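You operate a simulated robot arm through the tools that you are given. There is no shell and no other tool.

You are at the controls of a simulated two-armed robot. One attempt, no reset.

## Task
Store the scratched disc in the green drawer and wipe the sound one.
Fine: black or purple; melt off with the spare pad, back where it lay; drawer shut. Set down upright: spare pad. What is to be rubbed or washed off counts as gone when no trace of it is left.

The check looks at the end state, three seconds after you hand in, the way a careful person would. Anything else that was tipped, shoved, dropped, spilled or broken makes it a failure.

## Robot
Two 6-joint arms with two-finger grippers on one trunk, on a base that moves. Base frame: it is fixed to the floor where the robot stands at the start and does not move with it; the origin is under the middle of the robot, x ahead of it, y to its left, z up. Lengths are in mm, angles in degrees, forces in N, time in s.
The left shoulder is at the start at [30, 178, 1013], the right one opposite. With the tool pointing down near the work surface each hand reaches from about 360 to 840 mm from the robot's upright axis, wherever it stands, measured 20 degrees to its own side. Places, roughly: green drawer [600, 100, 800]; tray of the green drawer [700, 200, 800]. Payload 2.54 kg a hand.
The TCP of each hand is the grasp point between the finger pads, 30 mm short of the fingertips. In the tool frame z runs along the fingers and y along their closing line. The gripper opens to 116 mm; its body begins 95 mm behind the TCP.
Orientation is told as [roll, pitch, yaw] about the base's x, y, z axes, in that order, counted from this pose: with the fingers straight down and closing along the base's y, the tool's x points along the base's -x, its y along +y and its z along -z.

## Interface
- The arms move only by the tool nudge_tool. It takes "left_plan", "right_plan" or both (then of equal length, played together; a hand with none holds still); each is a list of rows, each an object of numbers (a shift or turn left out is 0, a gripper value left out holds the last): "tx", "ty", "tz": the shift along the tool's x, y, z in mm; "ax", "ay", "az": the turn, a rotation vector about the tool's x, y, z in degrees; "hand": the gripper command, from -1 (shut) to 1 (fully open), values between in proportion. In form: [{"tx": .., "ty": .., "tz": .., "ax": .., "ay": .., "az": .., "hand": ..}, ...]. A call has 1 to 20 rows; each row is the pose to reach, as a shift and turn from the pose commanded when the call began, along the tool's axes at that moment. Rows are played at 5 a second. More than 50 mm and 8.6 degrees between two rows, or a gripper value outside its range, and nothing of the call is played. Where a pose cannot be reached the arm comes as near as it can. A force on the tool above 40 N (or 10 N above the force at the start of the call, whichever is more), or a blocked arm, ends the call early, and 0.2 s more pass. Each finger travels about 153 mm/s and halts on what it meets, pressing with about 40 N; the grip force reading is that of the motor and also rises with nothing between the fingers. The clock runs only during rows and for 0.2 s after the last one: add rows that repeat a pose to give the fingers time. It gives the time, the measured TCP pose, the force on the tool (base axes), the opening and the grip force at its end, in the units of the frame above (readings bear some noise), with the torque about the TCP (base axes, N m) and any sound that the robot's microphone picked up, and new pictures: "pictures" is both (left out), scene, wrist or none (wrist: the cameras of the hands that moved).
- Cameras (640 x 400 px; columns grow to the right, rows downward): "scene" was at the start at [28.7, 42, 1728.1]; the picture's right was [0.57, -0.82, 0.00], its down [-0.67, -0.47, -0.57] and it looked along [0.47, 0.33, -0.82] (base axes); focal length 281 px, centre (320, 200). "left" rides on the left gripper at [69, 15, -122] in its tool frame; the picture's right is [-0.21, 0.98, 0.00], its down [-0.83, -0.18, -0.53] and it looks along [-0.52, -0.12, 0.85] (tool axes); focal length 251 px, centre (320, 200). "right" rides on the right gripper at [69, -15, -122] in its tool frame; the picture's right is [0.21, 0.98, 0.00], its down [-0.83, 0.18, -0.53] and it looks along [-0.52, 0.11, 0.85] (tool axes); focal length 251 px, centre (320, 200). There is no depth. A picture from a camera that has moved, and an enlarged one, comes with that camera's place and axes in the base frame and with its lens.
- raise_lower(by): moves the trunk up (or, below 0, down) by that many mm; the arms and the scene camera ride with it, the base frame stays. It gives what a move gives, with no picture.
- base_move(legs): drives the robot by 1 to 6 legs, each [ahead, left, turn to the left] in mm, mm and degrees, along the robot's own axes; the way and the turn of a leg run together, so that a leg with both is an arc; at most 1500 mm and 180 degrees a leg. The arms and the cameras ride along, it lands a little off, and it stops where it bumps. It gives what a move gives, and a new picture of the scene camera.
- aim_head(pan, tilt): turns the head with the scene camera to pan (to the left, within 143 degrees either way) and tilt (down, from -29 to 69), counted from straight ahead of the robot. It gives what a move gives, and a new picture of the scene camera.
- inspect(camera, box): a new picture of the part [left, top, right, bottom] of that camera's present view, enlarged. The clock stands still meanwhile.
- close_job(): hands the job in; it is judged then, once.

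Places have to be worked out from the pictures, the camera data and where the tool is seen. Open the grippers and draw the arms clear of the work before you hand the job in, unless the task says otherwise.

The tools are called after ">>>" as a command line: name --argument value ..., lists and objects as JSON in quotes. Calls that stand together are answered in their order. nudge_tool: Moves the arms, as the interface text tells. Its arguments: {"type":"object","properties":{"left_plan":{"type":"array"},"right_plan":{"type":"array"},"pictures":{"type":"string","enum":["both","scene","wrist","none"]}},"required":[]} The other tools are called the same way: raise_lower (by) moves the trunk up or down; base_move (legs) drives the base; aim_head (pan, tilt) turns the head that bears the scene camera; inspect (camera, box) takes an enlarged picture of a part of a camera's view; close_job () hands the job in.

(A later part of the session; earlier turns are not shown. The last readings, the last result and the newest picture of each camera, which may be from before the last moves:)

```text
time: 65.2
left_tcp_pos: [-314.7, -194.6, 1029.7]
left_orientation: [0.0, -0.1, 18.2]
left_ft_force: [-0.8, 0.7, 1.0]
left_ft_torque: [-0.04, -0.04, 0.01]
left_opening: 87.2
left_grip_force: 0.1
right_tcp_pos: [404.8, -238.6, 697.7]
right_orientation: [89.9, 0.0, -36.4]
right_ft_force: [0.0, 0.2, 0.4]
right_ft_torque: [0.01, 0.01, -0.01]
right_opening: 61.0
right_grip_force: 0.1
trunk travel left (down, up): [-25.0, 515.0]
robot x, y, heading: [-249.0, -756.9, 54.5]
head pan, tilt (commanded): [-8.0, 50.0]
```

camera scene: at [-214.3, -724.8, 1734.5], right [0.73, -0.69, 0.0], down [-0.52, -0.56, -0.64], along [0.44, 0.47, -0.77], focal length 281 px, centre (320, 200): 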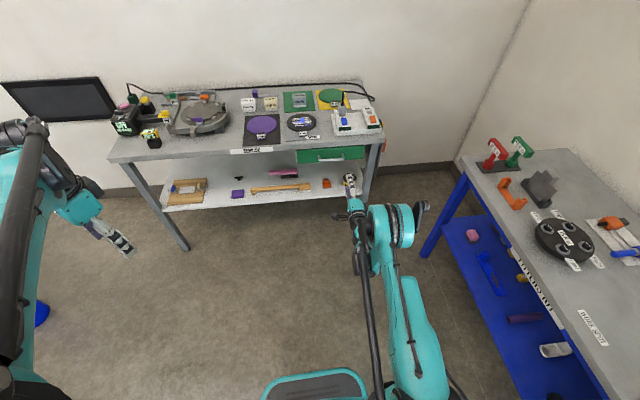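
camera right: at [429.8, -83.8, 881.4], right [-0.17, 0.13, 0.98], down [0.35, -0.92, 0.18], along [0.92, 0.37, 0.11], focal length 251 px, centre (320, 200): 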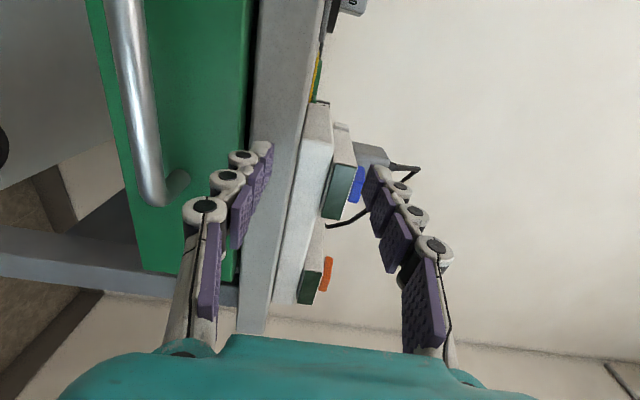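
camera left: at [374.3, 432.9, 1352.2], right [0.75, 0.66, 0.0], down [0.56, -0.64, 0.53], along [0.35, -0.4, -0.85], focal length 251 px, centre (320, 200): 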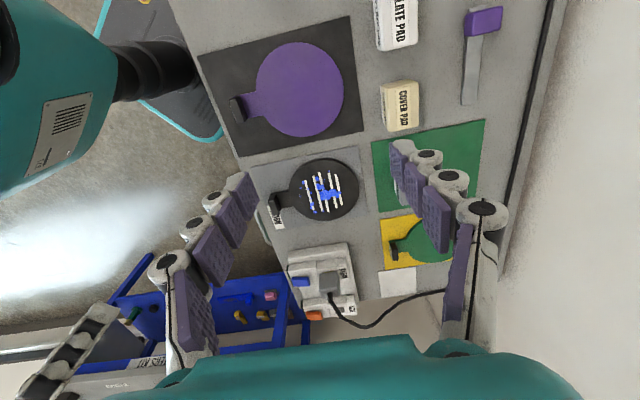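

Now I raise the right hand to z≈821 at the handle's line (s≈425) and test how far back it can come while level.

>>> nudge_tool --right_plan '[{"tx": 10, "ty": 30}, {"tx": 20, "ty": 62}, {"tx": 31, "ty": 93}, {"tx": 42, "ty": 123}, {"tx": 42, "ty": 123, "tz": -40}, {"tx": 42, "ty": 123, "tz": -80}, {"tx": 42, "ty": 123, "tz": -120}, {"tx": 42, "ty": 123, "tz": -160}, {"tx": 42, "ty": 123, "tz": -200}, {"tx": 42, "ty": 123, "tz": -200}]' --pictures "both"

```text
time: 67.4
left_tcp_pos: [-315.8, -195.8, 1030.3]
left_orientation: [0.0, -0.1, 18.2]
left_ft_force: [-0.4, 0.2, 0.5]
left_ft_torque: [-0.01, -0.01, -0.02]
left_opening: 87.0
left_grip_force: 0.0
right_tcp_pos: [300.8, -313.7, 928.1]
right_orientation: [89.8, 0.0, -36.3]
right_ft_force: [-0.1, 0.2, -0.1]
right_ft_torque: [-0.02, 0.0, -0.01]
right_opening: 60.8
right_grip_force: 0.1
right hand out of reach, approached as far as the arm can: row 6, 7, 8, 9, 10
trunk travel left (down, up): [-25.0, 515.0]
robot x, y, heading: [-250.5, -754.4, 54.6]
head pan, tilt (commanded): [-8.0, 50.0]
camera scene: at [-213.8, -724.1, 1534.5], right [0.73, -0.69, 0.0], down [-0.52, -0.56, -0.64], along [0.44, 0.47, -0.77], focal length 281 px, centre (320, 200)
camera right: at [173.3, -371.2, 912.5], right [-0.17, 0.13, 0.98], down [0.35, -0.92, 0.18], along [0.92, 0.37, 0.11], focal length 251 px, centre (320, 200)
```

scene: 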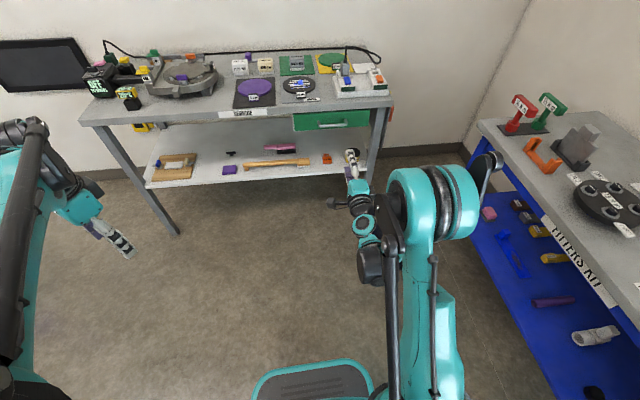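
right: 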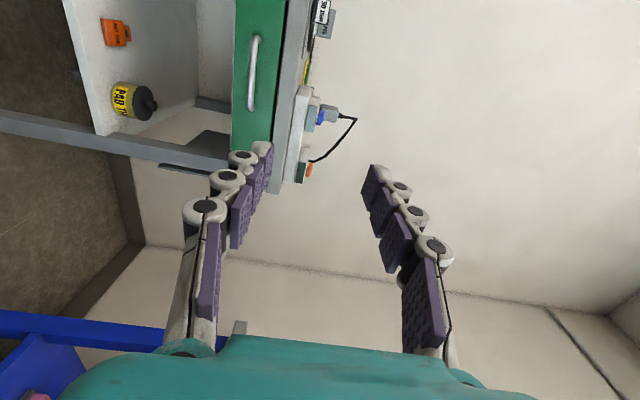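

At z≈821 the level hand needs about 770 mm or more ahead of me, so I will grip the bar with the arm out and pull by driving back. I set the hand at z≈821, about 800 mm ahead, and look at the bar.

>>> nudge_tool --right_plan '[{"tx": 1, "ty": -20, "tz": 40}, {"tx": 2, "ty": -50, "tz": 75}, {"tx": 3, "ty": -80, "tz": 100}, {"tx": 3.5, "ty": -107, "tz": 117}, {"tx": 3.5, "ty": -107, "tz": 117}]' --pictures "wrist"

>>> inspect --camera "right" --box '[200, 0, 340, 200]'

>>> inspect --camera "scene" --box '[220, 50, 420, 180]'

```text
time: 68.6
left_tcp_pos: [-315.9, -194.5, 1029.0]
left_orientation: [0.0, -0.1, 18.2]
left_ft_force: [0.6, -0.3, 0.4]
left_ft_torque: [0.01, 0.03, 0.02]
left_opening: 87.0
left_grip_force: 0.0
right_tcp_pos: [370.4, -210.1, 815.9]
right_orientation: [90.1, 0.0, -36.3]
right_ft_force: [0.1, -0.7, -0.2]
right_ft_torque: [-0.01, 0.02, -0.01]
right_opening: 60.9
right_grip_force: 0.1
trunk travel left (down, up): [-25.0, 515.0]
robot x, y, heading: [-252.4, -756.3, 54.9]
head pan, tilt (commanded): [-8.0, 50.0]
camera right: at [242.9, -267.9, 800.3], right [-0.17, 0.13, 0.98], down [0.35, -0.92, 0.18], along [0.92, 0.37, 0.12], focal length 251 px, centre (320, 200)
```

right: 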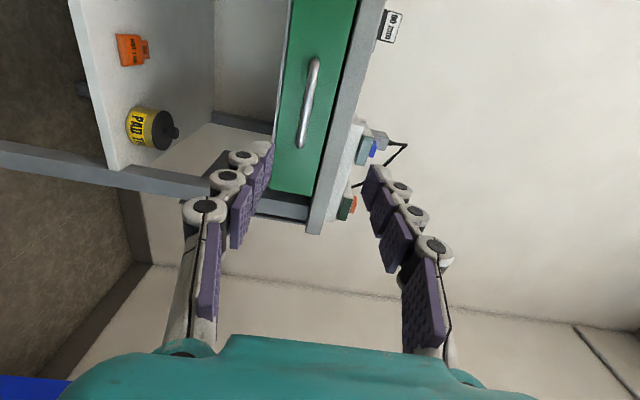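

```text
2.00 times, centred on (270, 100) of right
camera zoom: at [242.9, -267.9, 800.3], right [-0.17, 0.13, 0.98], down [0.35, -0.92, 0.18], along [0.92, 0.37, 0.12], focal length 503 px, centre (420, 400)
```

zoom: 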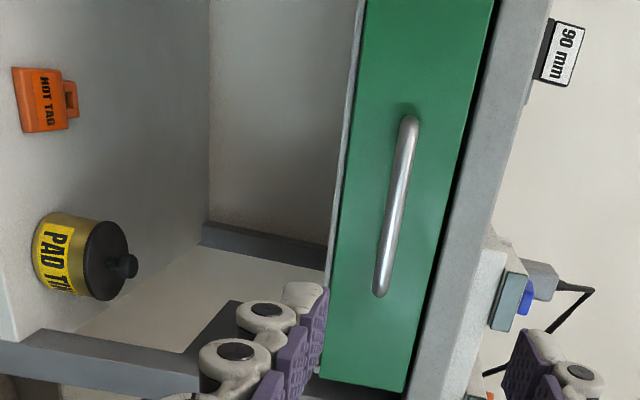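

```text
3.08 times, centred on (320, 115) of scene
camera zoom: at [-213.6, -723.8, 1534.5], right [0.73, -0.69, 0.0], down [-0.53, -0.56, -0.64], along [0.44, 0.47, -0.77], focal length 865 px, centre (320, 462)
```

zoom: 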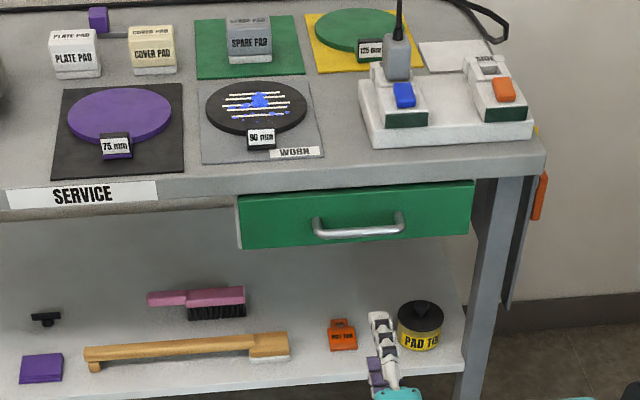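

The wrist view puts the bar at z≈799, centre near (539,−2), i.e. s≈434, n≈319. I lower the hand 17 mm and shift 11 mm to line up, then check that it is reachable.

>>> nudge_tool --right_plan '[{"tx": -6, "ty": -9}, {"tx": -11, "ty": -17}, {"tx": -11, "ty": -17}]' --pictures "wrist"

```text
time: 69.4
left_tcp_pos: [-314.8, -194.3, 1029.1]
left_orientation: [0.0, -0.1, 18.2]
left_ft_force: [-0.1, -0.2, -0.3]
left_ft_torque: [0.0, 0.0, 0.02]
left_opening: 86.9
left_grip_force: 0.0
right_tcp_pos: [379.8, -217.2, 797.7]
right_orientation: [89.8, 0.0, -36.4]
right_ft_force: [-0.5, 1.0, -0.5]
right_ft_torque: [0.03, 0.02, 0.0]
right_opening: 60.9
right_grip_force: 0.0
trunk travel left (down, up): [-25.0, 515.0]
robot x, y, heading: [-247.6, -753.8, 54.7]
head pan, tilt (commanded): [-8.0, 50.0]
camera right: at [251.2, -274.8, 782.6], right [-0.17, 0.13, 0.98], down [0.35, -0.92, 0.18], along [0.92, 0.37, 0.11], focal length 251 px, centre (320, 200)
```

right: 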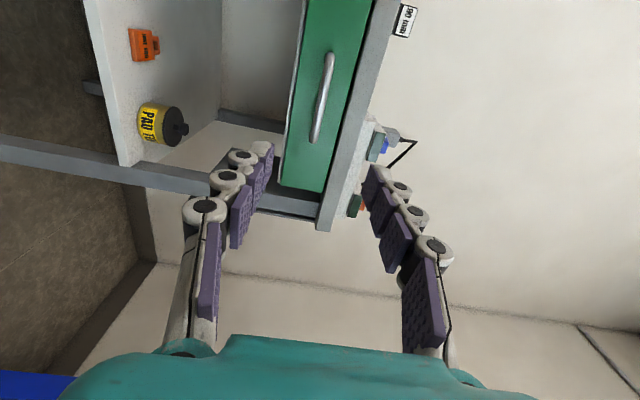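

The bar is at z≈799 and the hand at z≈798, s≈434: aligned. I drive forward 185 mm along the drawer's axis; fingertips should stop about 40 mm short of the bar.

>>> base_move --legs '[[185, -4, 0]]'

>>> inspect --camera "right" --box '[0, 0, 640, 400]'

```text
time: 71.0
left_tcp_pos: [-203.7, -44.9, 1029.6]
left_orientation: [0.0, 0.1, 18.2]
left_ft_force: [1.0, 0.9, -0.3]
left_ft_torque: [-0.05, 0.04, -0.03]
left_opening: 86.9
left_grip_force: 0.0
right_tcp_pos: [491.2, -68.7, 797.6]
right_orientation: [89.7, 0.0, -36.6]
right_ft_force: [1.3, -0.7, -1.3]
right_ft_torque: [0.0, -0.02, 0.01]
right_opening: 60.8
right_grip_force: 0.1
trunk travel left (down, up): [-25.0, 515.0]
robot x, y, heading: [-134.1, -606.4, 55.0]
head pan, tilt (commanded): [-8.0, 50.0]
camera scene: at [-101.8, -573.2, 1534.4], right [0.73, -0.69, 0.0], down [-0.53, -0.56, -0.64], along [0.44, 0.47, -0.77], focal length 281 px, centre (320, 200)
```

scene: 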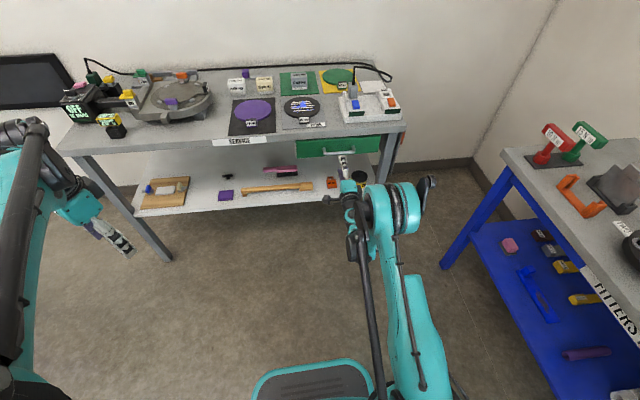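

```text
1.00 times, centred on (320, 200) of right (not enlarged: the box is as wide or as high as the picture)
camera zoom: at [362.9, -125.6, 782.0], right [-0.17, 0.13, 0.98], down [0.35, -0.92, 0.18], along [0.92, 0.37, 0.11], focal length 251 px, centre (320, 200)
```

zoom: 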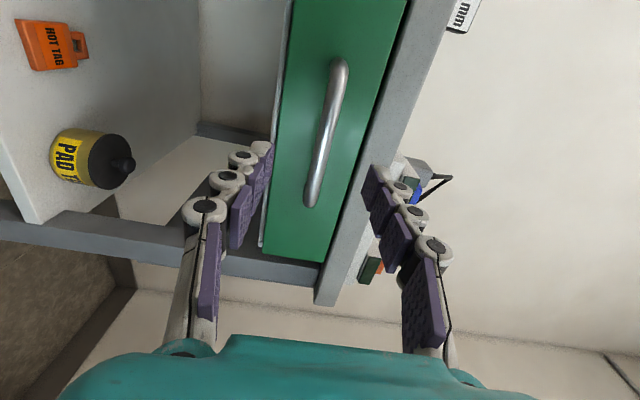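

Fingertips are at n≈267, bar at n≈319, z≈799.5 and the TCP at z≈797.6. I extend the arm 69 mm so that the bar lies between the fingertips (14 mm short of the panel).

>>> nudge_tool --right_plan '[{"ty": 1, "tz": 18}, {"ty": 1.5, "tz": 35}, {"ty": 1.5, "tz": 50}, {"ty": 1.5, "tz": 60}, {"ty": 1.5, "tz": 69}, {"ty": 1.5, "tz": 69}]' --pictures "both"

```text
time: 72.4
left_tcp_pos: [-203.9, -44.5, 1030.0]
left_orientation: [0.0, -0.1, 18.0]
left_ft_force: [0.1, 0.2, -0.2]
left_ft_torque: [-0.02, 0.04, 0.0]
left_opening: 87.1
left_grip_force: 0.0
right_tcp_pos: [529.5, -12.5, 798.6]
right_orientation: [89.8, 0.1, -36.5]
right_ft_force: [0.7, -0.7, 0.9]
right_ft_torque: [0.0, 0.0, -0.03]
right_opening: 60.9
right_grip_force: 0.1
trunk travel left (down, up): [-25.0, 515.0]
robot x, y, heading: [-136.0, -606.9, 54.6]
head pan, tilt (commanded): [-8.0, 50.0]
camera scene: at [-102.6, -574.3, 1534.5], right [0.73, -0.69, 0.0], down [-0.53, -0.56, -0.64], along [0.44, 0.47, -0.77], focal length 281 px, centre (320, 200)
camera right: at [401.9, -70.0, 783.5], right [-0.17, 0.13, 0.98], down [0.35, -0.92, 0.18], along [0.92, 0.37, 0.11], focal length 251 px, centre (320, 200)
```

scene: 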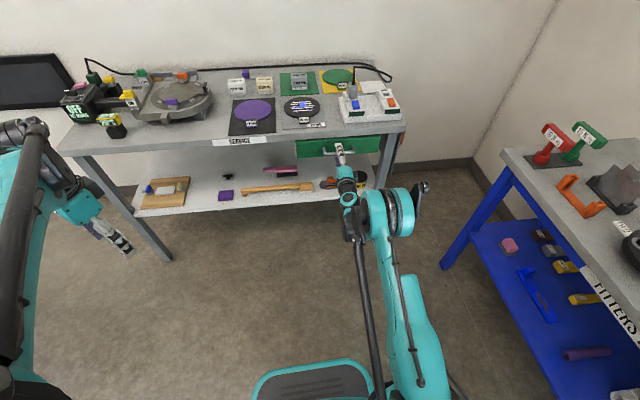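
right: 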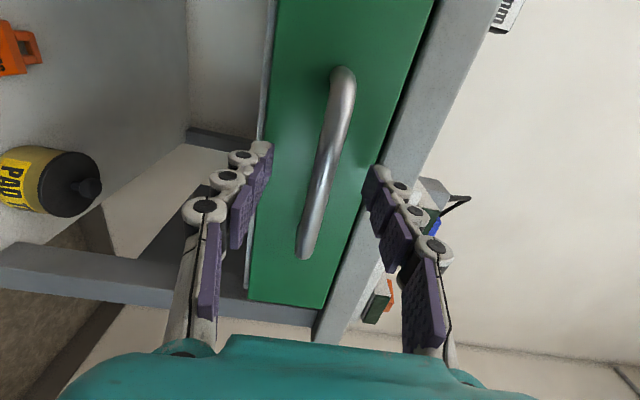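

The bar lies right between the fingertips (image centre ≈(320,175)). I close the right hand on it.

>>> nudge_tool --right_plan '[{"hand": -0.3}, {"hand": -0.7}, {"hand": -1}, {"hand": -1}, {"hand": -1}]' --pictures "wrist"

```text
time: 73.6
left_tcp_pos: [-205.0, -46.6, 1030.0]
left_orientation: [0.1, -0.1, 18.0]
left_ft_force: [-0.3, 0.0, 0.7]
left_ft_torque: [-0.01, -0.03, -0.04]
left_opening: 86.8
left_grip_force: 0.2
right_tcp_pos: [529.6, -14.7, 799.5]
right_orientation: [89.9, 0.0, -36.4]
right_ft_force: [0.9, 0.8, 11.2]
right_ft_torque: [0.1, -0.05, -0.16]
right_opening: 12.8
right_grip_force: 39.8
trunk travel left (down, up): [-25.0, 515.0]
robot x, y, heading: [-136.4, -606.6, 54.8]
head pan, tilt (commanded): [-8.0, 50.0]
camera right: at [401.6, -70.6, 784.5], right [-0.17, 0.13, 0.98], down [0.35, -0.92, 0.18], along [0.92, 0.37, 0.11], focal length 251 px, centre (320, 200)
```

right: 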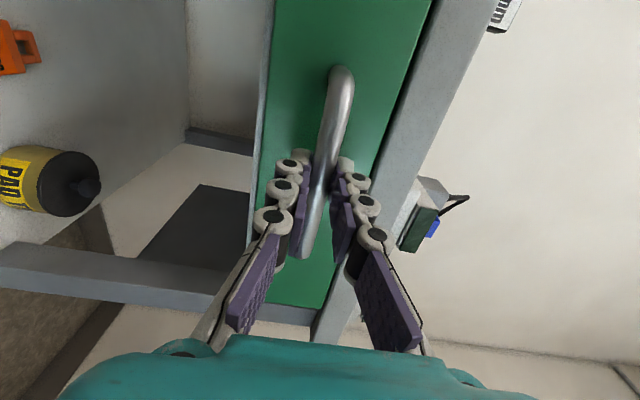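

Gripped at 12.8 mm (bar diameter). I ease the vertical force and pull the first 40 mm with the arm to feel the drawer.

>>> nudge_tool --right_plan '[{"ty": 0.8}, {"ty": 0.8, "tz": -8}, {"ty": 0.8, "tz": -16}, {"ty": 0.8, "tz": -24}, {"ty": 0.8, "tz": -32}, {"ty": 0.8, "tz": -40}, {"ty": 0.8, "tz": -40}]' --pictures "both"

```text
time: 75.2
left_tcp_pos: [-204.9, -45.4, 1030.7]
left_orientation: [0.0, -0.1, 18.1]
left_ft_force: [-0.1, -0.7, 0.7]
left_ft_torque: [-0.02, 0.01, -0.01]
left_opening: 87.1
left_grip_force: 0.1
right_tcp_pos: [506.2, -44.6, 799.2]
right_orientation: [89.9, 0.0, -36.5]
right_ft_force: [-6.4, 4.7, 8.0]
right_ft_torque: [0.12, 0.0, 0.57]
right_opening: 12.5
right_grip_force: 39.3
trunk travel left (down, up): [-25.0, 515.0]
robot x, y, heading: [-136.5, -608.7, 54.9]
head pan, tilt (commanded): [-8.0, 50.0]
camera scene: at [-104.1, -574.3, 1534.6], right [0.73, -0.69, 0.0], down [-0.53, -0.56, -0.64], along [0.44, 0.47, -0.77], focal length 281 px, centre (320, 200)
camera right: at [378.7, -101.8, 784.6], right [-0.17, 0.13, 0.98], down [0.35, -0.92, 0.18], along [0.92, 0.37, 0.11], focal length 251 px, centre (320, 200)
```

scene: 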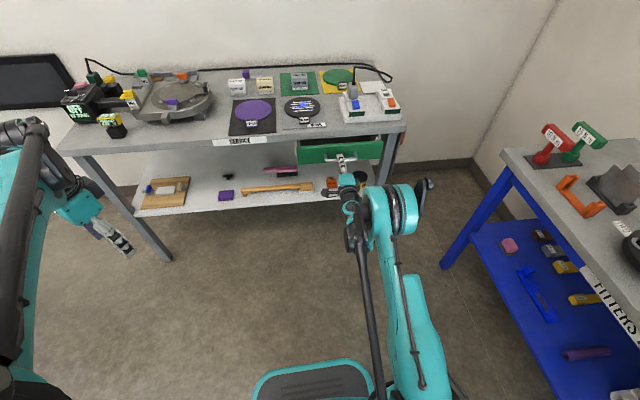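
right: 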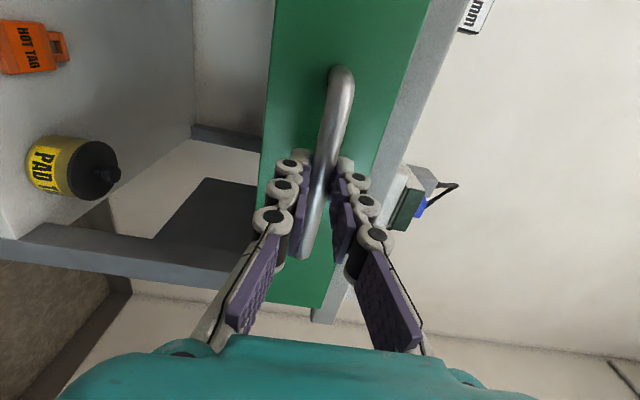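

The drawer slides easily; a small sideways force (8 N) shows the axis is about 1° off my line. I correct by 0.8 mm and pull 20 mm more, to judge the axis.

>>> nudge_tool --right_plan '[{"tx": 0.8, "ty": 0.6}, {"tx": 0.9, "ty": 0.6, "tz": -6}, {"tx": 1.0, "ty": 0.6, "tz": -12}, {"tx": 1.1, "ty": 0.6, "tz": -18}, {"tx": 1.2, "ty": 0.6, "tz": -24}, {"tx": 1.2, "ty": 0.6, "tz": -24}]' --pictures "none"

```text
time: 76.6
left_tcp_pos: [-204.3, -44.5, 1031.5]
left_orientation: [0.0, -0.2, 18.1]
left_ft_force: [0.6, 0.2, -1.3]
left_ft_torque: [0.01, -0.02, -0.01]
left_opening: 87.0
left_grip_force: 0.1
right_tcp_pos: [492.2, -63.6, 800.4]
right_orientation: [89.8, -0.1, -36.4]
right_ft_force: [-8.3, 5.0, 0.9]
right_ft_torque: [0.03, 0.02, -0.1]
right_opening: 12.5
right_grip_force: 39.6
trunk travel left (down, up): [-25.0, 515.0]
robot x, y, heading: [-142.3, -604.2, 54.7]
head pan, tilt (commanded): [-8.0, 50.0]
```

Pull force is near zero; about 9 N sideways remains. I shift 0.9 mm to relieve it and now pull by driving back in short steps of 60 mm along the drawer's axis (~52°).

>>> nudge_tool --right_plan '[{"tx": 0.5}, {"tx": 0.9}, {"tx": 0.9}]' --pictures "none"

>>> base_move --legs '[[-60, 2.7, 0]]'

```text
time: 77.4
left_tcp_pos: [-204.0, -45.2, 1030.1]
left_orientation: [0.0, -0.1, 18.1]
left_ft_force: [-0.6, 0.8, 0.1]
left_ft_torque: [0.04, -0.01, 0.01]
left_opening: 87.2
left_grip_force: 0.2
right_tcp_pos: [491.5, -63.6, 800.7]
right_orientation: [89.8, 0.0, -36.4]
right_ft_force: [-3.6, 3.1, 0.3]
right_ft_torque: [-0.02, 0.04, 0.31]
right_opening: 12.8
right_grip_force: 39.9
trunk travel left (down, up): [-25.0, 515.0]
robot x, y, heading: [-139.7, -603.7, 54.8]
head pan, tilt (commanded): [-8.0, 50.0]
```

```text
time: 78.3
left_tcp_pos: [-239.7, -91.1, 1029.2]
left_orientation: [0.2, 0.0, 18.2]
left_ft_force: [0.5, -0.7, 0.3]
left_ft_torque: [0.03, 0.02, 0.02]
left_opening: 87.0
left_grip_force: 0.1
right_tcp_pos: [457.7, -110.2, 799.2]
right_orientation: [89.8, 0.0, -36.6]
right_ft_force: [5.6, -2.8, 1.1]
right_ft_torque: [-0.03, -0.07, -0.27]
right_opening: 12.8
right_grip_force: 39.5
trunk travel left (down, up): [-25.0, 515.0]
robot x, y, heading: [-174.6, -650.3, 54.8]
head pan, tilt (commanded): [-8.0, 50.0]
camera scene: at [-137.5, -620.4, 1534.5], right [0.73, -0.69, 0.0], down [-0.53, -0.56, -0.64], along [0.44, 0.47, -0.77], focal length 281 px, centre (320, 200)
```

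scene: 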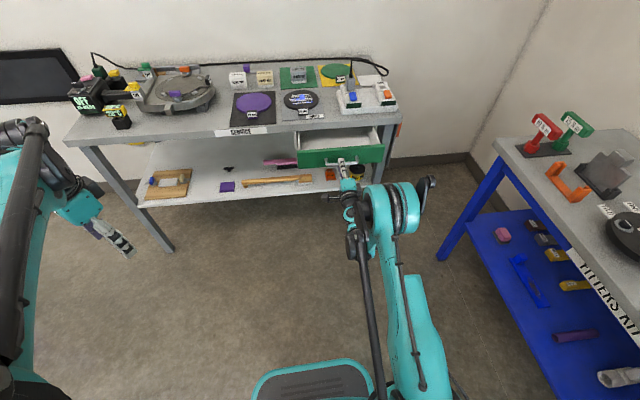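

The drawer is now ~120 mm open and the forces are small; the axis is ≈53°. I go on with two more steps.

>>> base_move --legs '[[-65, 1.7, 0]]'

>>> base_move --legs '[[-60, 1.6, 0]]'

```text
time: 79.3
left_tcp_pos: [-278.1, -142.7, 1029.1]
left_orientation: [-0.1, 0.0, 18.2]
left_ft_force: [0.8, 0.6, -0.4]
left_ft_torque: [-0.01, 0.03, -0.01]
left_opening: 87.2
left_grip_force: 0.2
right_tcp_pos: [419.7, -162.4, 800.7]
right_orientation: [89.7, 0.1, -36.7]
right_ft_force: [4.2, -0.9, -1.0]
right_ft_torque: [-0.05, -0.02, -0.01]
right_opening: 12.7
right_grip_force: 39.9
trunk travel left (down, up): [-25.0, 515.0]
robot x, y, heading: [-210.6, -704.9, 54.9]
head pan, tilt (commanded): [-8.0, 50.0]
camera scene: at [-176.8, -672.5, 1534.5], right [0.73, -0.69, 0.0], down [-0.53, -0.56, -0.64], along [0.44, 0.47, -0.77], focal length 281 px, centre (320, 200)
```

scene: 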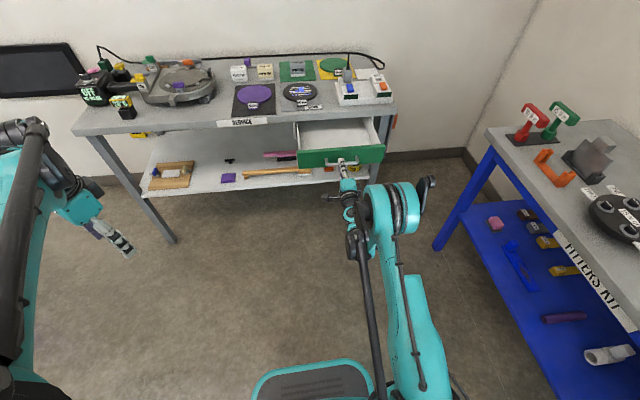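

```text
time: 80.3
left_tcp_pos: [-314.3, -191.6, 1030.5]
left_orientation: [0.1, 0.1, 18.1]
left_ft_force: [0.5, -0.3, -0.5]
left_ft_torque: [0.02, 0.0, 0.02]
left_opening: 87.0
left_grip_force: 0.1
right_tcp_pos: [383.1, -209.8, 800.4]
right_orientation: [89.8, 0.0, -36.7]
right_ft_force: [3.6, -1.9, -1.2]
right_ft_torque: [-0.02, 0.02, -0.07]
right_opening: 12.6
right_grip_force: 39.2
trunk travel left (down, up): [-25.0, 515.0]
robot x, y, heading: [-248.5, -749.5, 54.8]
head pan, tilt (commanded): [-8.0, 50.0]
camera scene: at [-213.1, -720.9, 1534.5], right [0.73, -0.69, 0.0], down [-0.53, -0.56, -0.64], along [0.44, 0.47, -0.77], focal length 281 px, centre (320, 200)
```

scene: 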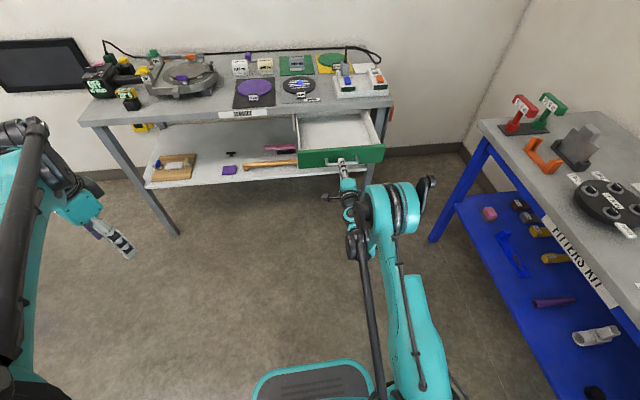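

The drawer is about 244 mm open. I zoom in to see its inside.

>>> inspect --camera "scene" --box '[270, 80, 410, 190]'

```text
3.64 times, centred on (340, 135) of scene
camera zoom: at [-213.1, -720.9, 1534.5], right [0.73, -0.69, 0.0], down [-0.53, -0.56, -0.64], along [0.44, 0.47, -0.77], focal length 1023 px, centre (247, 436)
```

zoom: 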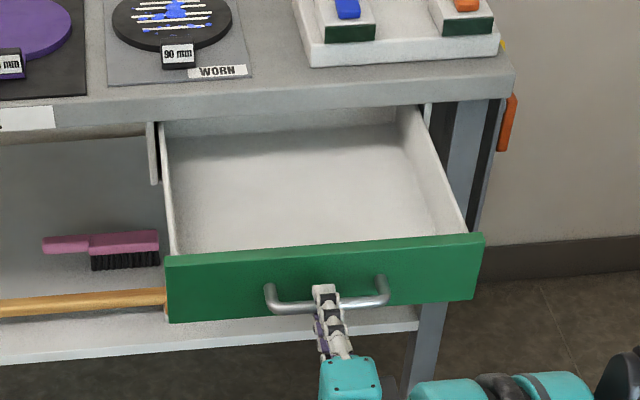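

The drawer is empty and roomy. I try to draw it a little farther, 20 mm, with the arm in small steps.

>>> nudge_tool --right_plan '[{"tz": -4}, {"tz": -8}, {"tz": -12}, {"tz": -16}, {"tz": -20}, {"tz": -20}]' --pictures "none"

```text
time: 81.7
left_tcp_pos: [-314.5, -190.0, 1029.0]
left_orientation: [0.0, 0.0, 18.1]
left_ft_force: [-0.2, -0.5, 0.2]
left_ft_torque: [0.01, 0.03, -0.02]
left_opening: 86.7
left_grip_force: 0.1
right_tcp_pos: [370.8, -225.0, 801.0]
right_orientation: [89.8, 0.0, -36.7]
right_ft_force: [20.6, 26.7, 20.5]
right_ft_torque: [0.26, -0.19, -0.06]
right_opening: 13.4
right_grip_force: 40.0
trunk travel left (down, up): [-25.0, 515.0]
robot x, y, heading: [-249.2, -755.7, 54.9]
head pan, tilt (commanded): [-8.0, 50.0]
```

I met the stop at about 262 mm of travel. I ease forward 3 mm, then open the fingers and withdraw.

>>> nudge_tool --right_plan '[{"tz": 2}, {"tz": 4}, {"tz": 4}]' --pictures "none"

```text
time: 82.5
left_tcp_pos: [-315.7, -192.1, 1029.6]
left_orientation: [0.0, 0.0, 18.2]
left_ft_force: [0.2, 0.1, -0.1]
left_ft_torque: [0.02, -0.02, -0.02]
left_opening: 87.1
left_grip_force: 0.0
right_tcp_pos: [372.3, -224.5, 801.1]
right_orientation: [89.8, -0.1, -36.7]
right_ft_force: [0.1, -1.8, 2.6]
right_ft_torque: [0.03, -0.06, 0.14]
right_opening: 12.8
right_grip_force: 39.6
trunk travel left (down, up): [-25.0, 515.0]
robot x, y, heading: [-247.0, -755.3, 54.9]
head pan, tilt (commanded): [-8.0, 50.0]
```

Forces are near zero. I open the fingers around the bar, then drive straight back 150 mm.

>>> nudge_tool --right_plan '[{"hand": -0.4}, {"hand": 0.05}, {"hand": 0.05}, {"hand": 0.05}]' --pictures "wrist"

>>> base_move --legs '[[-150, 4, 0]]'

```text
time: 83.5
left_tcp_pos: [-314.0, -191.1, 1030.1]
left_orientation: [0.1, -0.2, 18.0]
left_ft_force: [0.5, -0.8, 0.5]
left_ft_torque: [0.0, 0.0, 0.0]
left_opening: 86.6
left_grip_force: 0.0
right_tcp_pos: [373.3, -223.5, 799.9]
right_orientation: [89.7, 0.0, -36.7]
right_ft_force: [-0.6, 0.5, 0.2]
right_ft_torque: [-0.02, 0.02, 0.03]
right_opening: 61.0
right_grip_force: 0.1
trunk travel left (down, up): [-25.0, 515.0]
robot x, y, heading: [-246.3, -755.6, 54.8]
head pan, tilt (commanded): [-8.0, 50.0]
camera right: at [245.3, -280.1, 784.5], right [-0.17, 0.13, 0.98], down [0.34, -0.92, 0.18], along [0.92, 0.37, 0.11], focal length 251 px, centre (320, 200)
```

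right: 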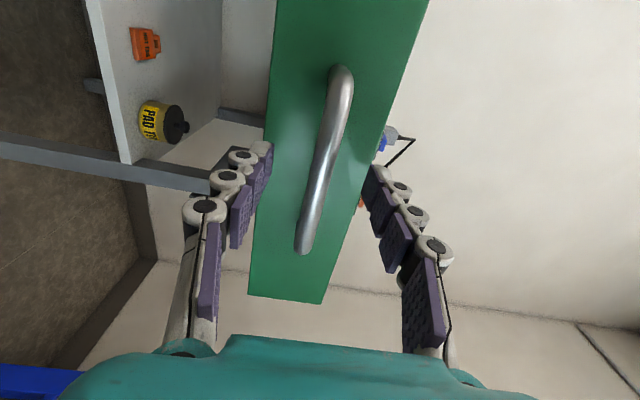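

```text
time: 84.9
left_tcp_pos: [-403.8, -310.7, 1030.3]
left_orientation: [0.2, -0.1, 18.1]
left_ft_force: [-0.9, -0.5, 1.5]
left_ft_torque: [0.03, -0.01, 0.0]
left_opening: 87.1
left_grip_force: 0.1
right_tcp_pos: [285.3, -341.6, 800.6]
right_orientation: [89.9, 0.0, -36.7]
right_ft_force: [-0.3, -0.4, 0.4]
right_ft_torque: [0.0, 0.02, -0.02]
right_opening: 60.9
right_grip_force: 0.2
trunk travel left (down, up): [-25.0, 515.0]
robot x, y, heading: [-340.7, -870.5, 54.7]
head pan, tilt (commanded): [-8.0, 50.0]
camera scene: at [-303.6, -840.6, 1534.5], right [0.73, -0.69, 0.0], down [-0.53, -0.56, -0.64], along [0.44, 0.47, -0.77], focal length 281 px, centre (320, 200)
```

scene: 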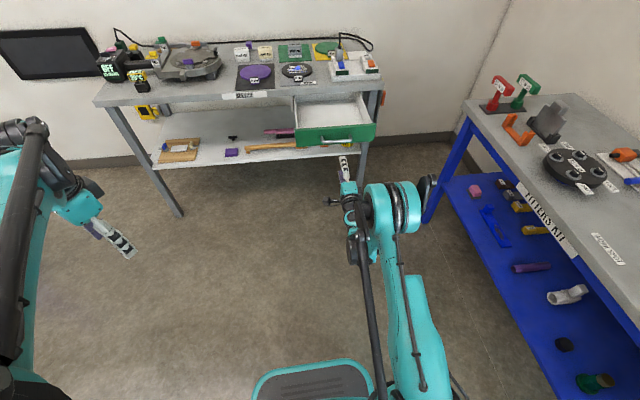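

The hand is free of the drawer. I raise the trunk again by 200 mm and turn the right hand to point down, raising it and shifting it toward the disc's line.

>>> raise_lower --by 200

>>> nudge_tool --right_plan '[{"tx": 9, "ty": 8, "ax": 8.18}, {"tx": 18, "ty": 16, "ax": 16.36}, {"tx": 27, "ty": 24, "ax": 24.54}, {"tx": 36, "ty": 32, "ax": 32.72}, {"tx": 45, "ty": 40, "ax": 40.9}, {"tx": 54, "ty": 48, "ax": 49.08}, {"tx": 63, "ty": 56, "ax": 57.26}, {"tx": 72, "ty": 64, "ax": 65.44}, {"tx": 81, "ty": 72, "ax": 73.62}, {"tx": 90, "ty": 80, "ax": 81.8}, {"tx": 100, "ty": 90, "ax": 90}, {"tx": 100, "ty": 90, "ax": 90}]' --pictures "both"

```text
time: 87.0
left_tcp_pos: [-403.4, -309.2, 1229.5]
left_orientation: [0.1, 0.1, 18.2]
left_ft_force: [-0.4, 0.1, 0.5]
left_ft_torque: [0.01, -0.02, 0.01]
left_opening: 87.0
left_grip_force: 0.1
right_tcp_pos: [284.9, -342.8, 999.2]
right_orientation: [89.8, 0.0, -36.8]
right_ft_force: [0.5, 0.3, 0.1]
right_ft_torque: [0.05, 0.01, -0.02]
right_opening: 60.8
right_grip_force: 0.0
trunk travel left (down, up): [-225.0, 315.0]
robot x, y, heading: [-339.4, -871.8, 54.7]
head pan, tilt (commanded): [-8.0, 50.0]
```

```text
time: 89.6
left_tcp_pos: [-403.2, -311.3, 1230.3]
left_orientation: [0.2, -0.1, 18.1]
left_ft_force: [-0.3, 0.8, -0.5]
left_ft_torque: [0.03, 0.0, -0.02]
left_opening: 87.1
left_grip_force: 0.1
right_tcp_pos: [198.9, -290.2, 1088.0]
right_orientation: [-0.2, 0.0, -36.7]
right_ft_force: [-0.1, -0.1, 0.3]
right_ft_torque: [0.02, -0.04, -0.04]
right_opening: 60.8
right_grip_force: 0.1
right hand out of reach, approached as far as the arm can: row 1, 11, 12
trunk travel left (down, up): [-225.0, 315.0]
robot x, y, heading: [-334.8, -870.7, 54.5]
head pan, tilt (commanded): [-8.0, 50.0]
camera scene: at [-303.3, -840.6, 1734.5], right [0.73, -0.69, 0.0], down [-0.53, -0.56, -0.64], along [0.44, 0.47, -0.77], focal length 281 px, centre (320, 200)
camera right: at [135.9, -260.5, 1209.5], right [0.41, 0.91, 0.0], down [0.77, -0.35, 0.53], along [0.48, -0.22, -0.85], focal length 251 px, centre (320, 200)
```

scene: 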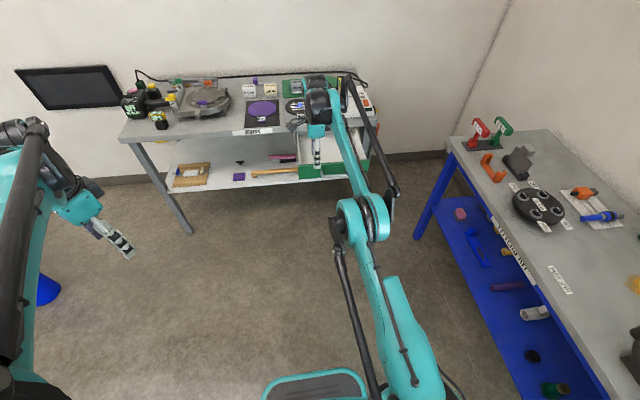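
right: 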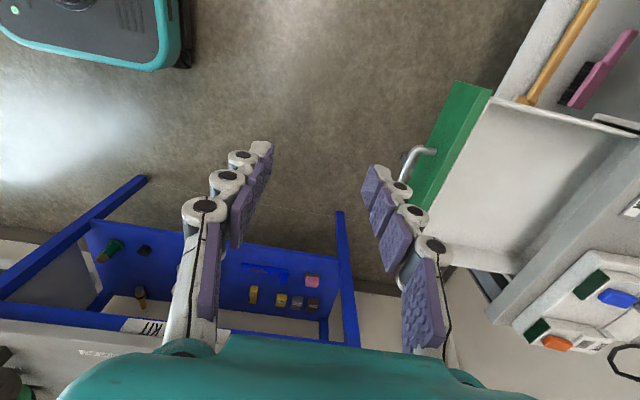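

The hand points down at (199,−290,1088). I drive forward about 540 mm in two legs so that the black disc and the open drawer are both within the right arm's reach.

>>> base_move --legs '[[300, -7, 0]]'

>>> base_move --legs '[[240, -5, 0]]'

>>> inspect --camera "right" --box '[0, 0, 640, 400]'

```text
time: 91.7
left_tcp_pos: [-225.4, -71.5, 1229.1]
left_orientation: [0.1, 0.0, 18.1]
left_ft_force: [-0.2, 0.3, 0.1]
left_ft_torque: [-0.01, 0.02, 0.0]
left_opening: 87.1
left_grip_force: 0.2
right_tcp_pos: [379.2, -49.2, 1087.1]
right_orientation: [-0.2, 0.0, -36.7]
right_ft_force: [0.9, 0.0, -0.2]
right_ft_torque: [-0.02, 0.02, -0.02]
right_opening: 60.9
right_grip_force: 0.0
trunk travel left (down, up): [-225.0, 315.0]
robot x, y, heading: [-158.8, -636.6, 54.6]
head pan, tilt (commanded): [-8.0, 50.0]
camera scene: at [-123.5, -599.4, 1734.4], right [0.73, -0.69, 0.0], down [-0.53, -0.56, -0.64], along [0.44, 0.47, -0.77], focal length 281 px, centre (320, 200)
```

scene: 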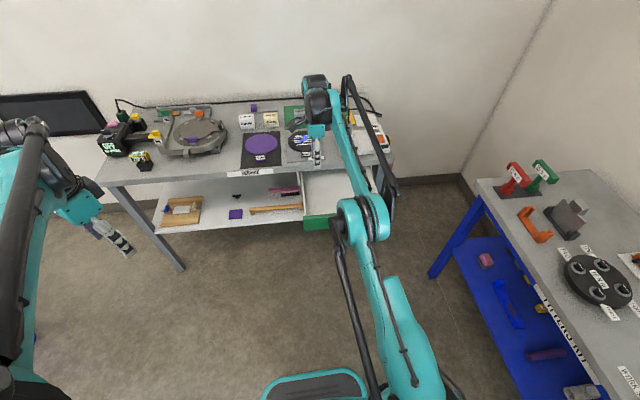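

```text
time: 93.4
left_tcp_pos: [-83.3, 119.1, 1230.0]
left_orientation: [0.1, 0.1, 18.0]
left_ft_force: [0.1, 0.5, -0.5]
left_ft_torque: [-0.03, 0.02, 0.0]
left_opening: 87.1
left_grip_force: 0.1
right_tcp_pos: [522.3, 140.6, 1086.6]
right_orientation: [-0.2, 0.0, -36.8]
right_ft_force: [0.6, 0.7, -0.4]
right_ft_torque: [-0.04, 0.02, 0.0]
right_opening: 61.0
right_grip_force: 0.1
trunk travel left (down, up): [-225.0, 315.0]
robot x, y, heading: [-17.3, -440.3, 54.3]
head pan, tilt (commanded): [-8.0, 50.0]
camera scene: at [18.0, -409.5, 1734.4], right [0.72, -0.69, 0.0], down [-0.53, -0.56, -0.64], along [0.44, 0.47, -0.77], focal length 281 px, centre (320, 200)
```

scene: 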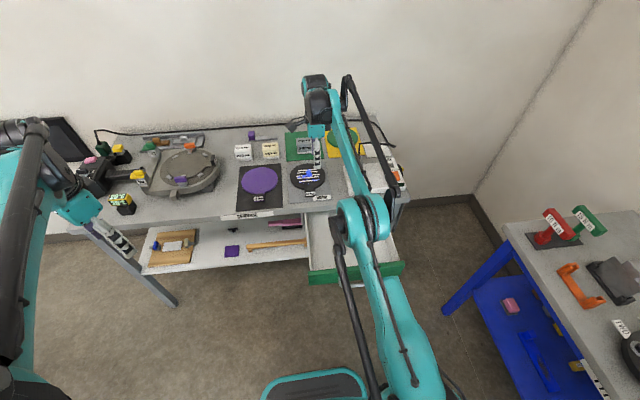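

```text
1.00 times, centred on (320, 200) of right (not enlarged: the box is as wide or as high as the picture)
camera zoom: at [457.9, 169.2, 1208.2], right [0.41, 0.91, 0.0], down [0.77, -0.35, 0.53], along [0.48, -0.22, -0.85], focal length 251 px, centre (320, 200)
```

zoom: 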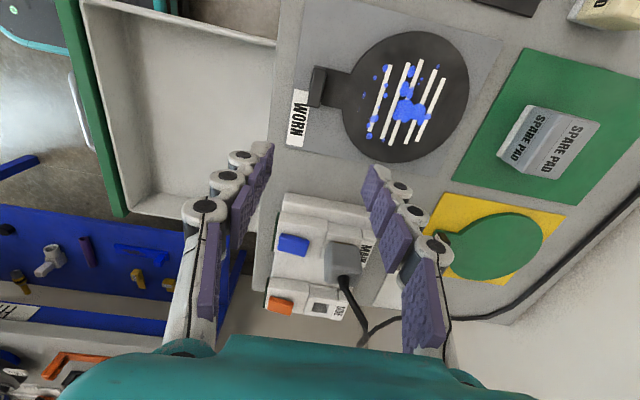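

Now disc, drawer tray and the spare pad are all in the right wrist view. I zoom on the block of the black disc and the tray to measure.

>>> inspect --camera "right" --box '[270, 20, 480, 170]'

>>> inspect --camera "right" --box '[50, 0, 310, 240]'

>>> inspect --camera "scene" --box '[220, 120, 420, 290]'

```text
2.67 times, centred on (375, 95) of right
camera zoom: at [457.9, 169.2, 1208.2], right [0.41, 0.91, 0.0], down [0.77, -0.35, 0.53], along [0.48, -0.22, -0.85], focal length 670 px, centre (173, 480)
```

zoom: 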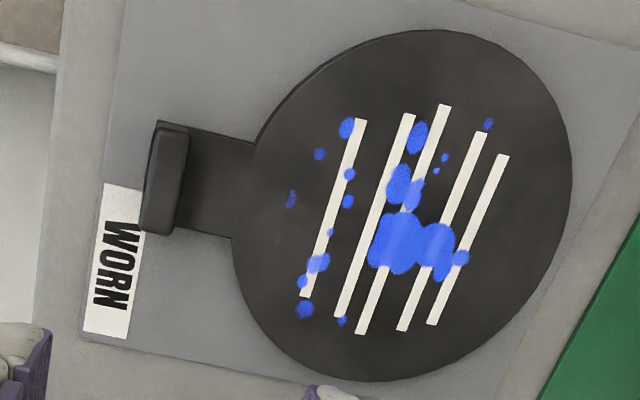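

```text
1.67 times, centred on (180, 120) of right
camera zoom: at [457.9, 169.2, 1208.2], right [0.41, 0.91, 0.0], down [0.77, -0.35, 0.53], along [0.48, -0.22, -0.85], focal length 419 px, centre (553, 333)
```

zoom: 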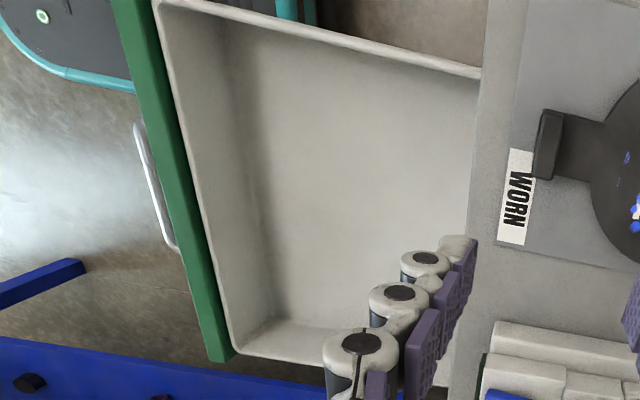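

```text
2.35 times, centred on (320, 205) of scene
camera zoom: at [18.0, -409.5, 1734.4], right [0.72, -0.69, 0.0], down [-0.53, -0.56, -0.64], along [0.44, 0.47, -0.77], focal length 662 px, centre (320, 188)
```

zoom: 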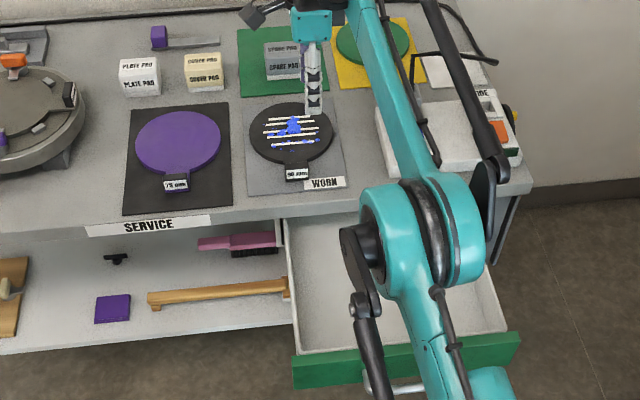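

Block centre ≈(493,149), its long side turned about −34.5°; the open tray spans s≈285–600, n≈118–362 (s along the table edge). I move over the block to z≈990 and check the alignment.

>>> nudge_tool --right_plan '[{"tx": 10, "ty": -4, "tz": 20, "az": -1}, {"tx": 20, "ty": -8, "tz": 45, "az": -2}, {"tx": 28.5, "ty": -10.8, "tz": 70, "az": -2}, {"tx": 28.5, "ty": -10.8, "tz": 96, "az": -2}, {"tx": 28.5, "ty": -10.8, "tz": 96, "az": -2}]' --pictures "wrist"

>>> inspect --camera "right" --box '[220, 40, 440, 220]'

```text
time: 94.6
left_tcp_pos: [-82.9, 119.5, 1231.3]
left_orientation: [0.1, -0.1, 17.9]
left_ft_force: [0.4, -0.1, 0.5]
left_ft_torque: [0.0, -0.02, 0.0]
left_opening: 87.3
left_grip_force: 0.1
right_tcp_pos: [492.7, 147.8, 993.6]
right_orientation: [-0.2, 0.0, -34.9]
right_ft_force: [-0.3, 0.4, -0.1]
right_ft_torque: [0.01, -0.02, -0.03]
right_opening: 60.9
right_grip_force: 0.1
trunk travel left (down, up): [-225.0, 315.0]
robot x, y, heading: [-18.9, -441.9, 54.6]
head pan, tilt (commanded): [-8.0, 50.0]
camera right: at [427.6, 173.7, 1114.9], right [0.38, 0.92, 0.0], down [0.78, -0.32, 0.53], along [0.49, -0.21, -0.85], focal length 251 px, centre (320, 200)
```

right: 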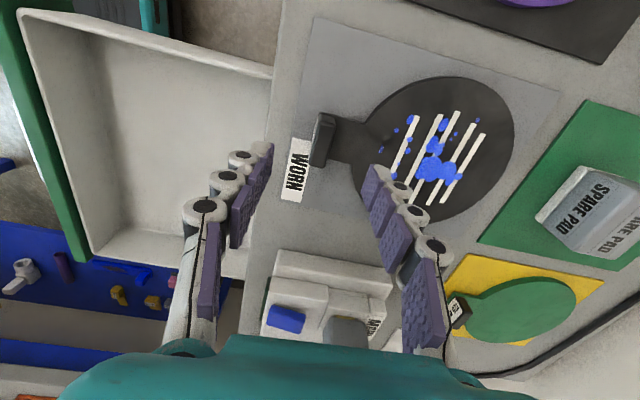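

```text
2.22 times, centred on (330, 130) of right
camera zoom: at [427.6, 173.7, 1114.9], right [0.38, 0.92, 0.0], down [0.78, -0.32, 0.53], along [0.49, -0.21, -0.85], focal length 559 px, centre (298, 356)
```

zoom: 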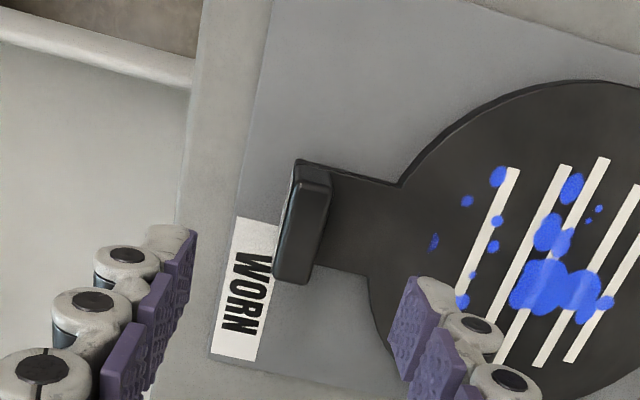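

The block top is at z≈917 and centred under the TCP to about 1 mm. I descend to z≈937, then feel downward in 1 mm steps.

>>> nudge_tool --right_plan '[{"tz": 15}, {"tz": 30}, {"tz": 42}, {"tz": 50}, {"tz": 56}, {"tz": 56}]' --pictures "wrist"

>>> inspect --camera "right" --box '[220, 80, 440, 260]'

```text
time: 96.0
left_tcp_pos: [-82.3, 119.7, 1230.1]
left_orientation: [0.0, -0.1, 18.0]
left_ft_force: [0.1, 0.4, 0.0]
left_ft_torque: [0.02, 0.0, -0.03]
left_opening: 86.8
left_grip_force: 0.1
right_tcp_pos: [492.6, 146.7, 935.0]
right_orientation: [-0.2, 0.0, -34.9]
right_ft_force: [-0.2, -1.0, 0.0]
right_ft_torque: [0.0, -0.01, -0.02]
right_opening: 61.0
right_grip_force: 0.0
trunk travel left (down, up): [-225.0, 315.0]
robot x, y, heading: [-14.9, -443.0, 54.5]
head pan, tilt (commanded): [-8.0, 50.0]
camera right: at [427.5, 174.5, 1056.7], right [0.38, 0.92, 0.0], down [0.78, -0.32, 0.53], along [0.49, -0.21, -0.85], focal length 251 px, centre (320, 200)
```

right: 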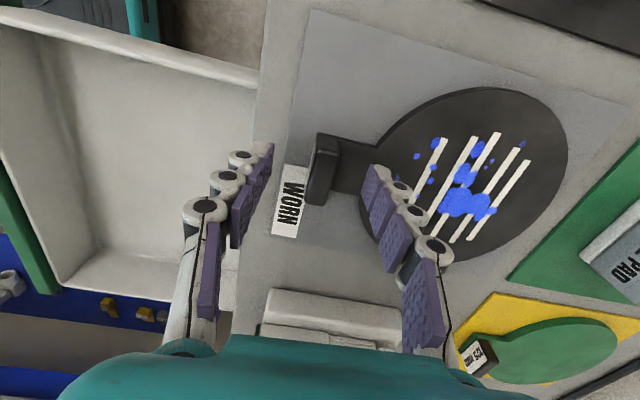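

```text
2.22 times, centred on (330, 170) of right
camera zoom: at [427.5, 174.5, 1056.7], right [0.38, 0.92, 0.0], down [0.78, -0.32, 0.53], along [0.49, -0.21, -0.85], focal length 559 px, centre (298, 267)
```

zoom: 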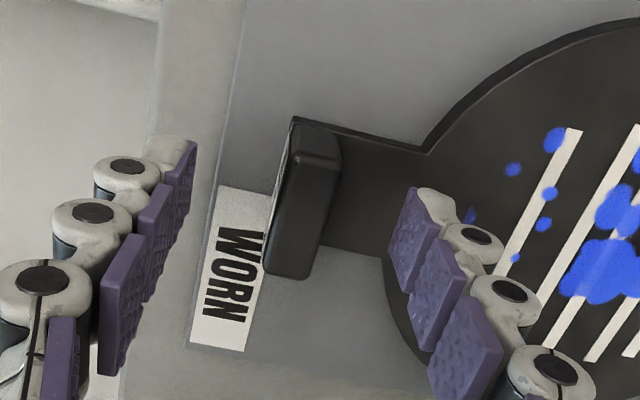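

The block sits centred between the fingertips. I go down 1 mm at a time to just above the tab.

>>> nudge_tool --right_plan '[{"tz": 1.5}, {"tz": 3}, {"tz": 4}, {"tz": 4}]' --pictures "none"

```text
time: 97.0
left_tcp_pos: [-83.3, 118.9, 1230.1]
left_orientation: [0.0, -0.1, 18.0]
left_ft_force: [-0.6, 0.1, -0.2]
left_ft_torque: [-0.01, 0.0, 0.01]
left_opening: 87.0
left_grip_force: 0.0
right_tcp_pos: [492.7, 146.7, 932.8]
right_orientation: [-0.2, 0.1, -34.9]
right_ft_force: [0.1, 0.6, 0.9]
right_ft_torque: [0.03, 0.0, -0.01]
right_opening: 61.1
right_grip_force: 0.1
trunk travel left (down, up): [-225.0, 315.0]
robot x, y, heading: [-19.5, -438.0, 54.8]
head pan, tilt (commanded): [-8.0, 50.0]
```

No contact yet; I continue 3 mm more.

>>> nudge_tool --right_plan '[{"tz": 1}, {"tz": 2}, {"tz": 3}, {"tz": 3}]' --pictures "none"

```text
time: 98.0
left_tcp_pos: [-83.3, 119.1, 1229.7]
left_orientation: [0.0, 0.0, 17.9]
left_ft_force: [0.2, -0.2, 0.0]
left_ft_torque: [-0.01, -0.01, -0.03]
left_opening: 87.2
left_grip_force: 0.1
right_tcp_pos: [492.4, 147.2, 928.6]
right_orientation: [-0.1, 0.0, -34.9]
right_ft_force: [0.7, -0.4, -0.6]
right_ft_torque: [-0.01, 0.0, 0.0]
right_opening: 61.0
right_grip_force: 0.0
trunk travel left (down, up): [-225.0, 315.0]
robot x, y, heading: [-19.6, -440.4, 54.5]
head pan, tilt (commanded): [-8.0, 50.0]
```

Still free at z≈928.6; 2 mm more.

>>> nudge_tool --right_plan '[{"tz": 1}, {"tz": 2}, {"tz": 2}]' --pictures "none"

```text
time: 98.8
left_tcp_pos: [-82.8, 118.3, 1228.7]
left_orientation: [0.0, -0.1, 17.9]
left_ft_force: [0.3, -0.6, 0.4]
left_ft_torque: [-0.02, 0.02, 0.02]
left_opening: 86.9
left_grip_force: 0.3
right_tcp_pos: [491.9, 147.2, 925.8]
right_orientation: [-0.2, 0.1, -34.9]
right_ft_force: [0.2, -0.9, 0.1]
right_ft_torque: [0.02, 0.01, -0.01]
right_opening: 61.1
right_grip_force: 0.1
trunk travel left (down, up): [-225.0, 315.0]
robot x, y, heading: [-18.9, -442.4, 54.6]
head pan, tilt (commanded): [-8.0, 50.0]
```

>>> inspect --camera "right" --box '[220, 90, 440, 260]'

>>> inspect --camera "scene" --box '[270, 130, 350, 210]'

```text
2.35 times, centred on (330, 175) of right
camera zoom: at [426.8, 173.8, 1047.2], right [0.38, 0.92, 0.0], down [0.78, -0.32, 0.53], along [0.49, -0.21, -0.85], focal length 592 px, centre (296, 259)
```

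zoom: 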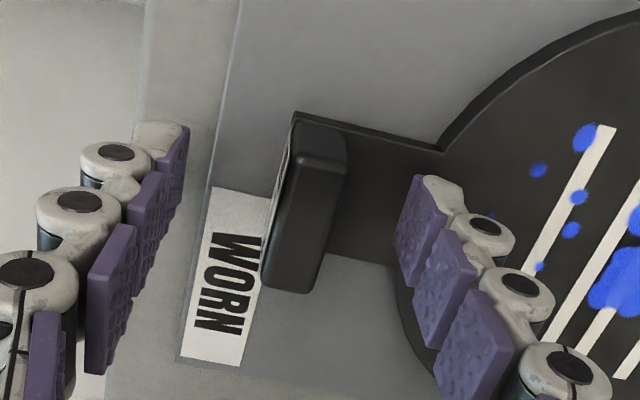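

```text
5.00 times, centred on (310, 170) of scene
camera zoom: at [17.2, -410.6, 1734.5], right [0.72, -0.69, 0.0], down [-0.53, -0.56, -0.64], along [0.44, 0.47, -0.77], focal length 1406 px, centre (370, 350)
```

zoom: 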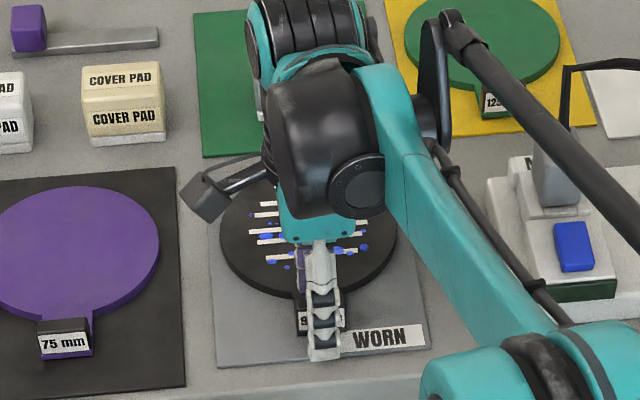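

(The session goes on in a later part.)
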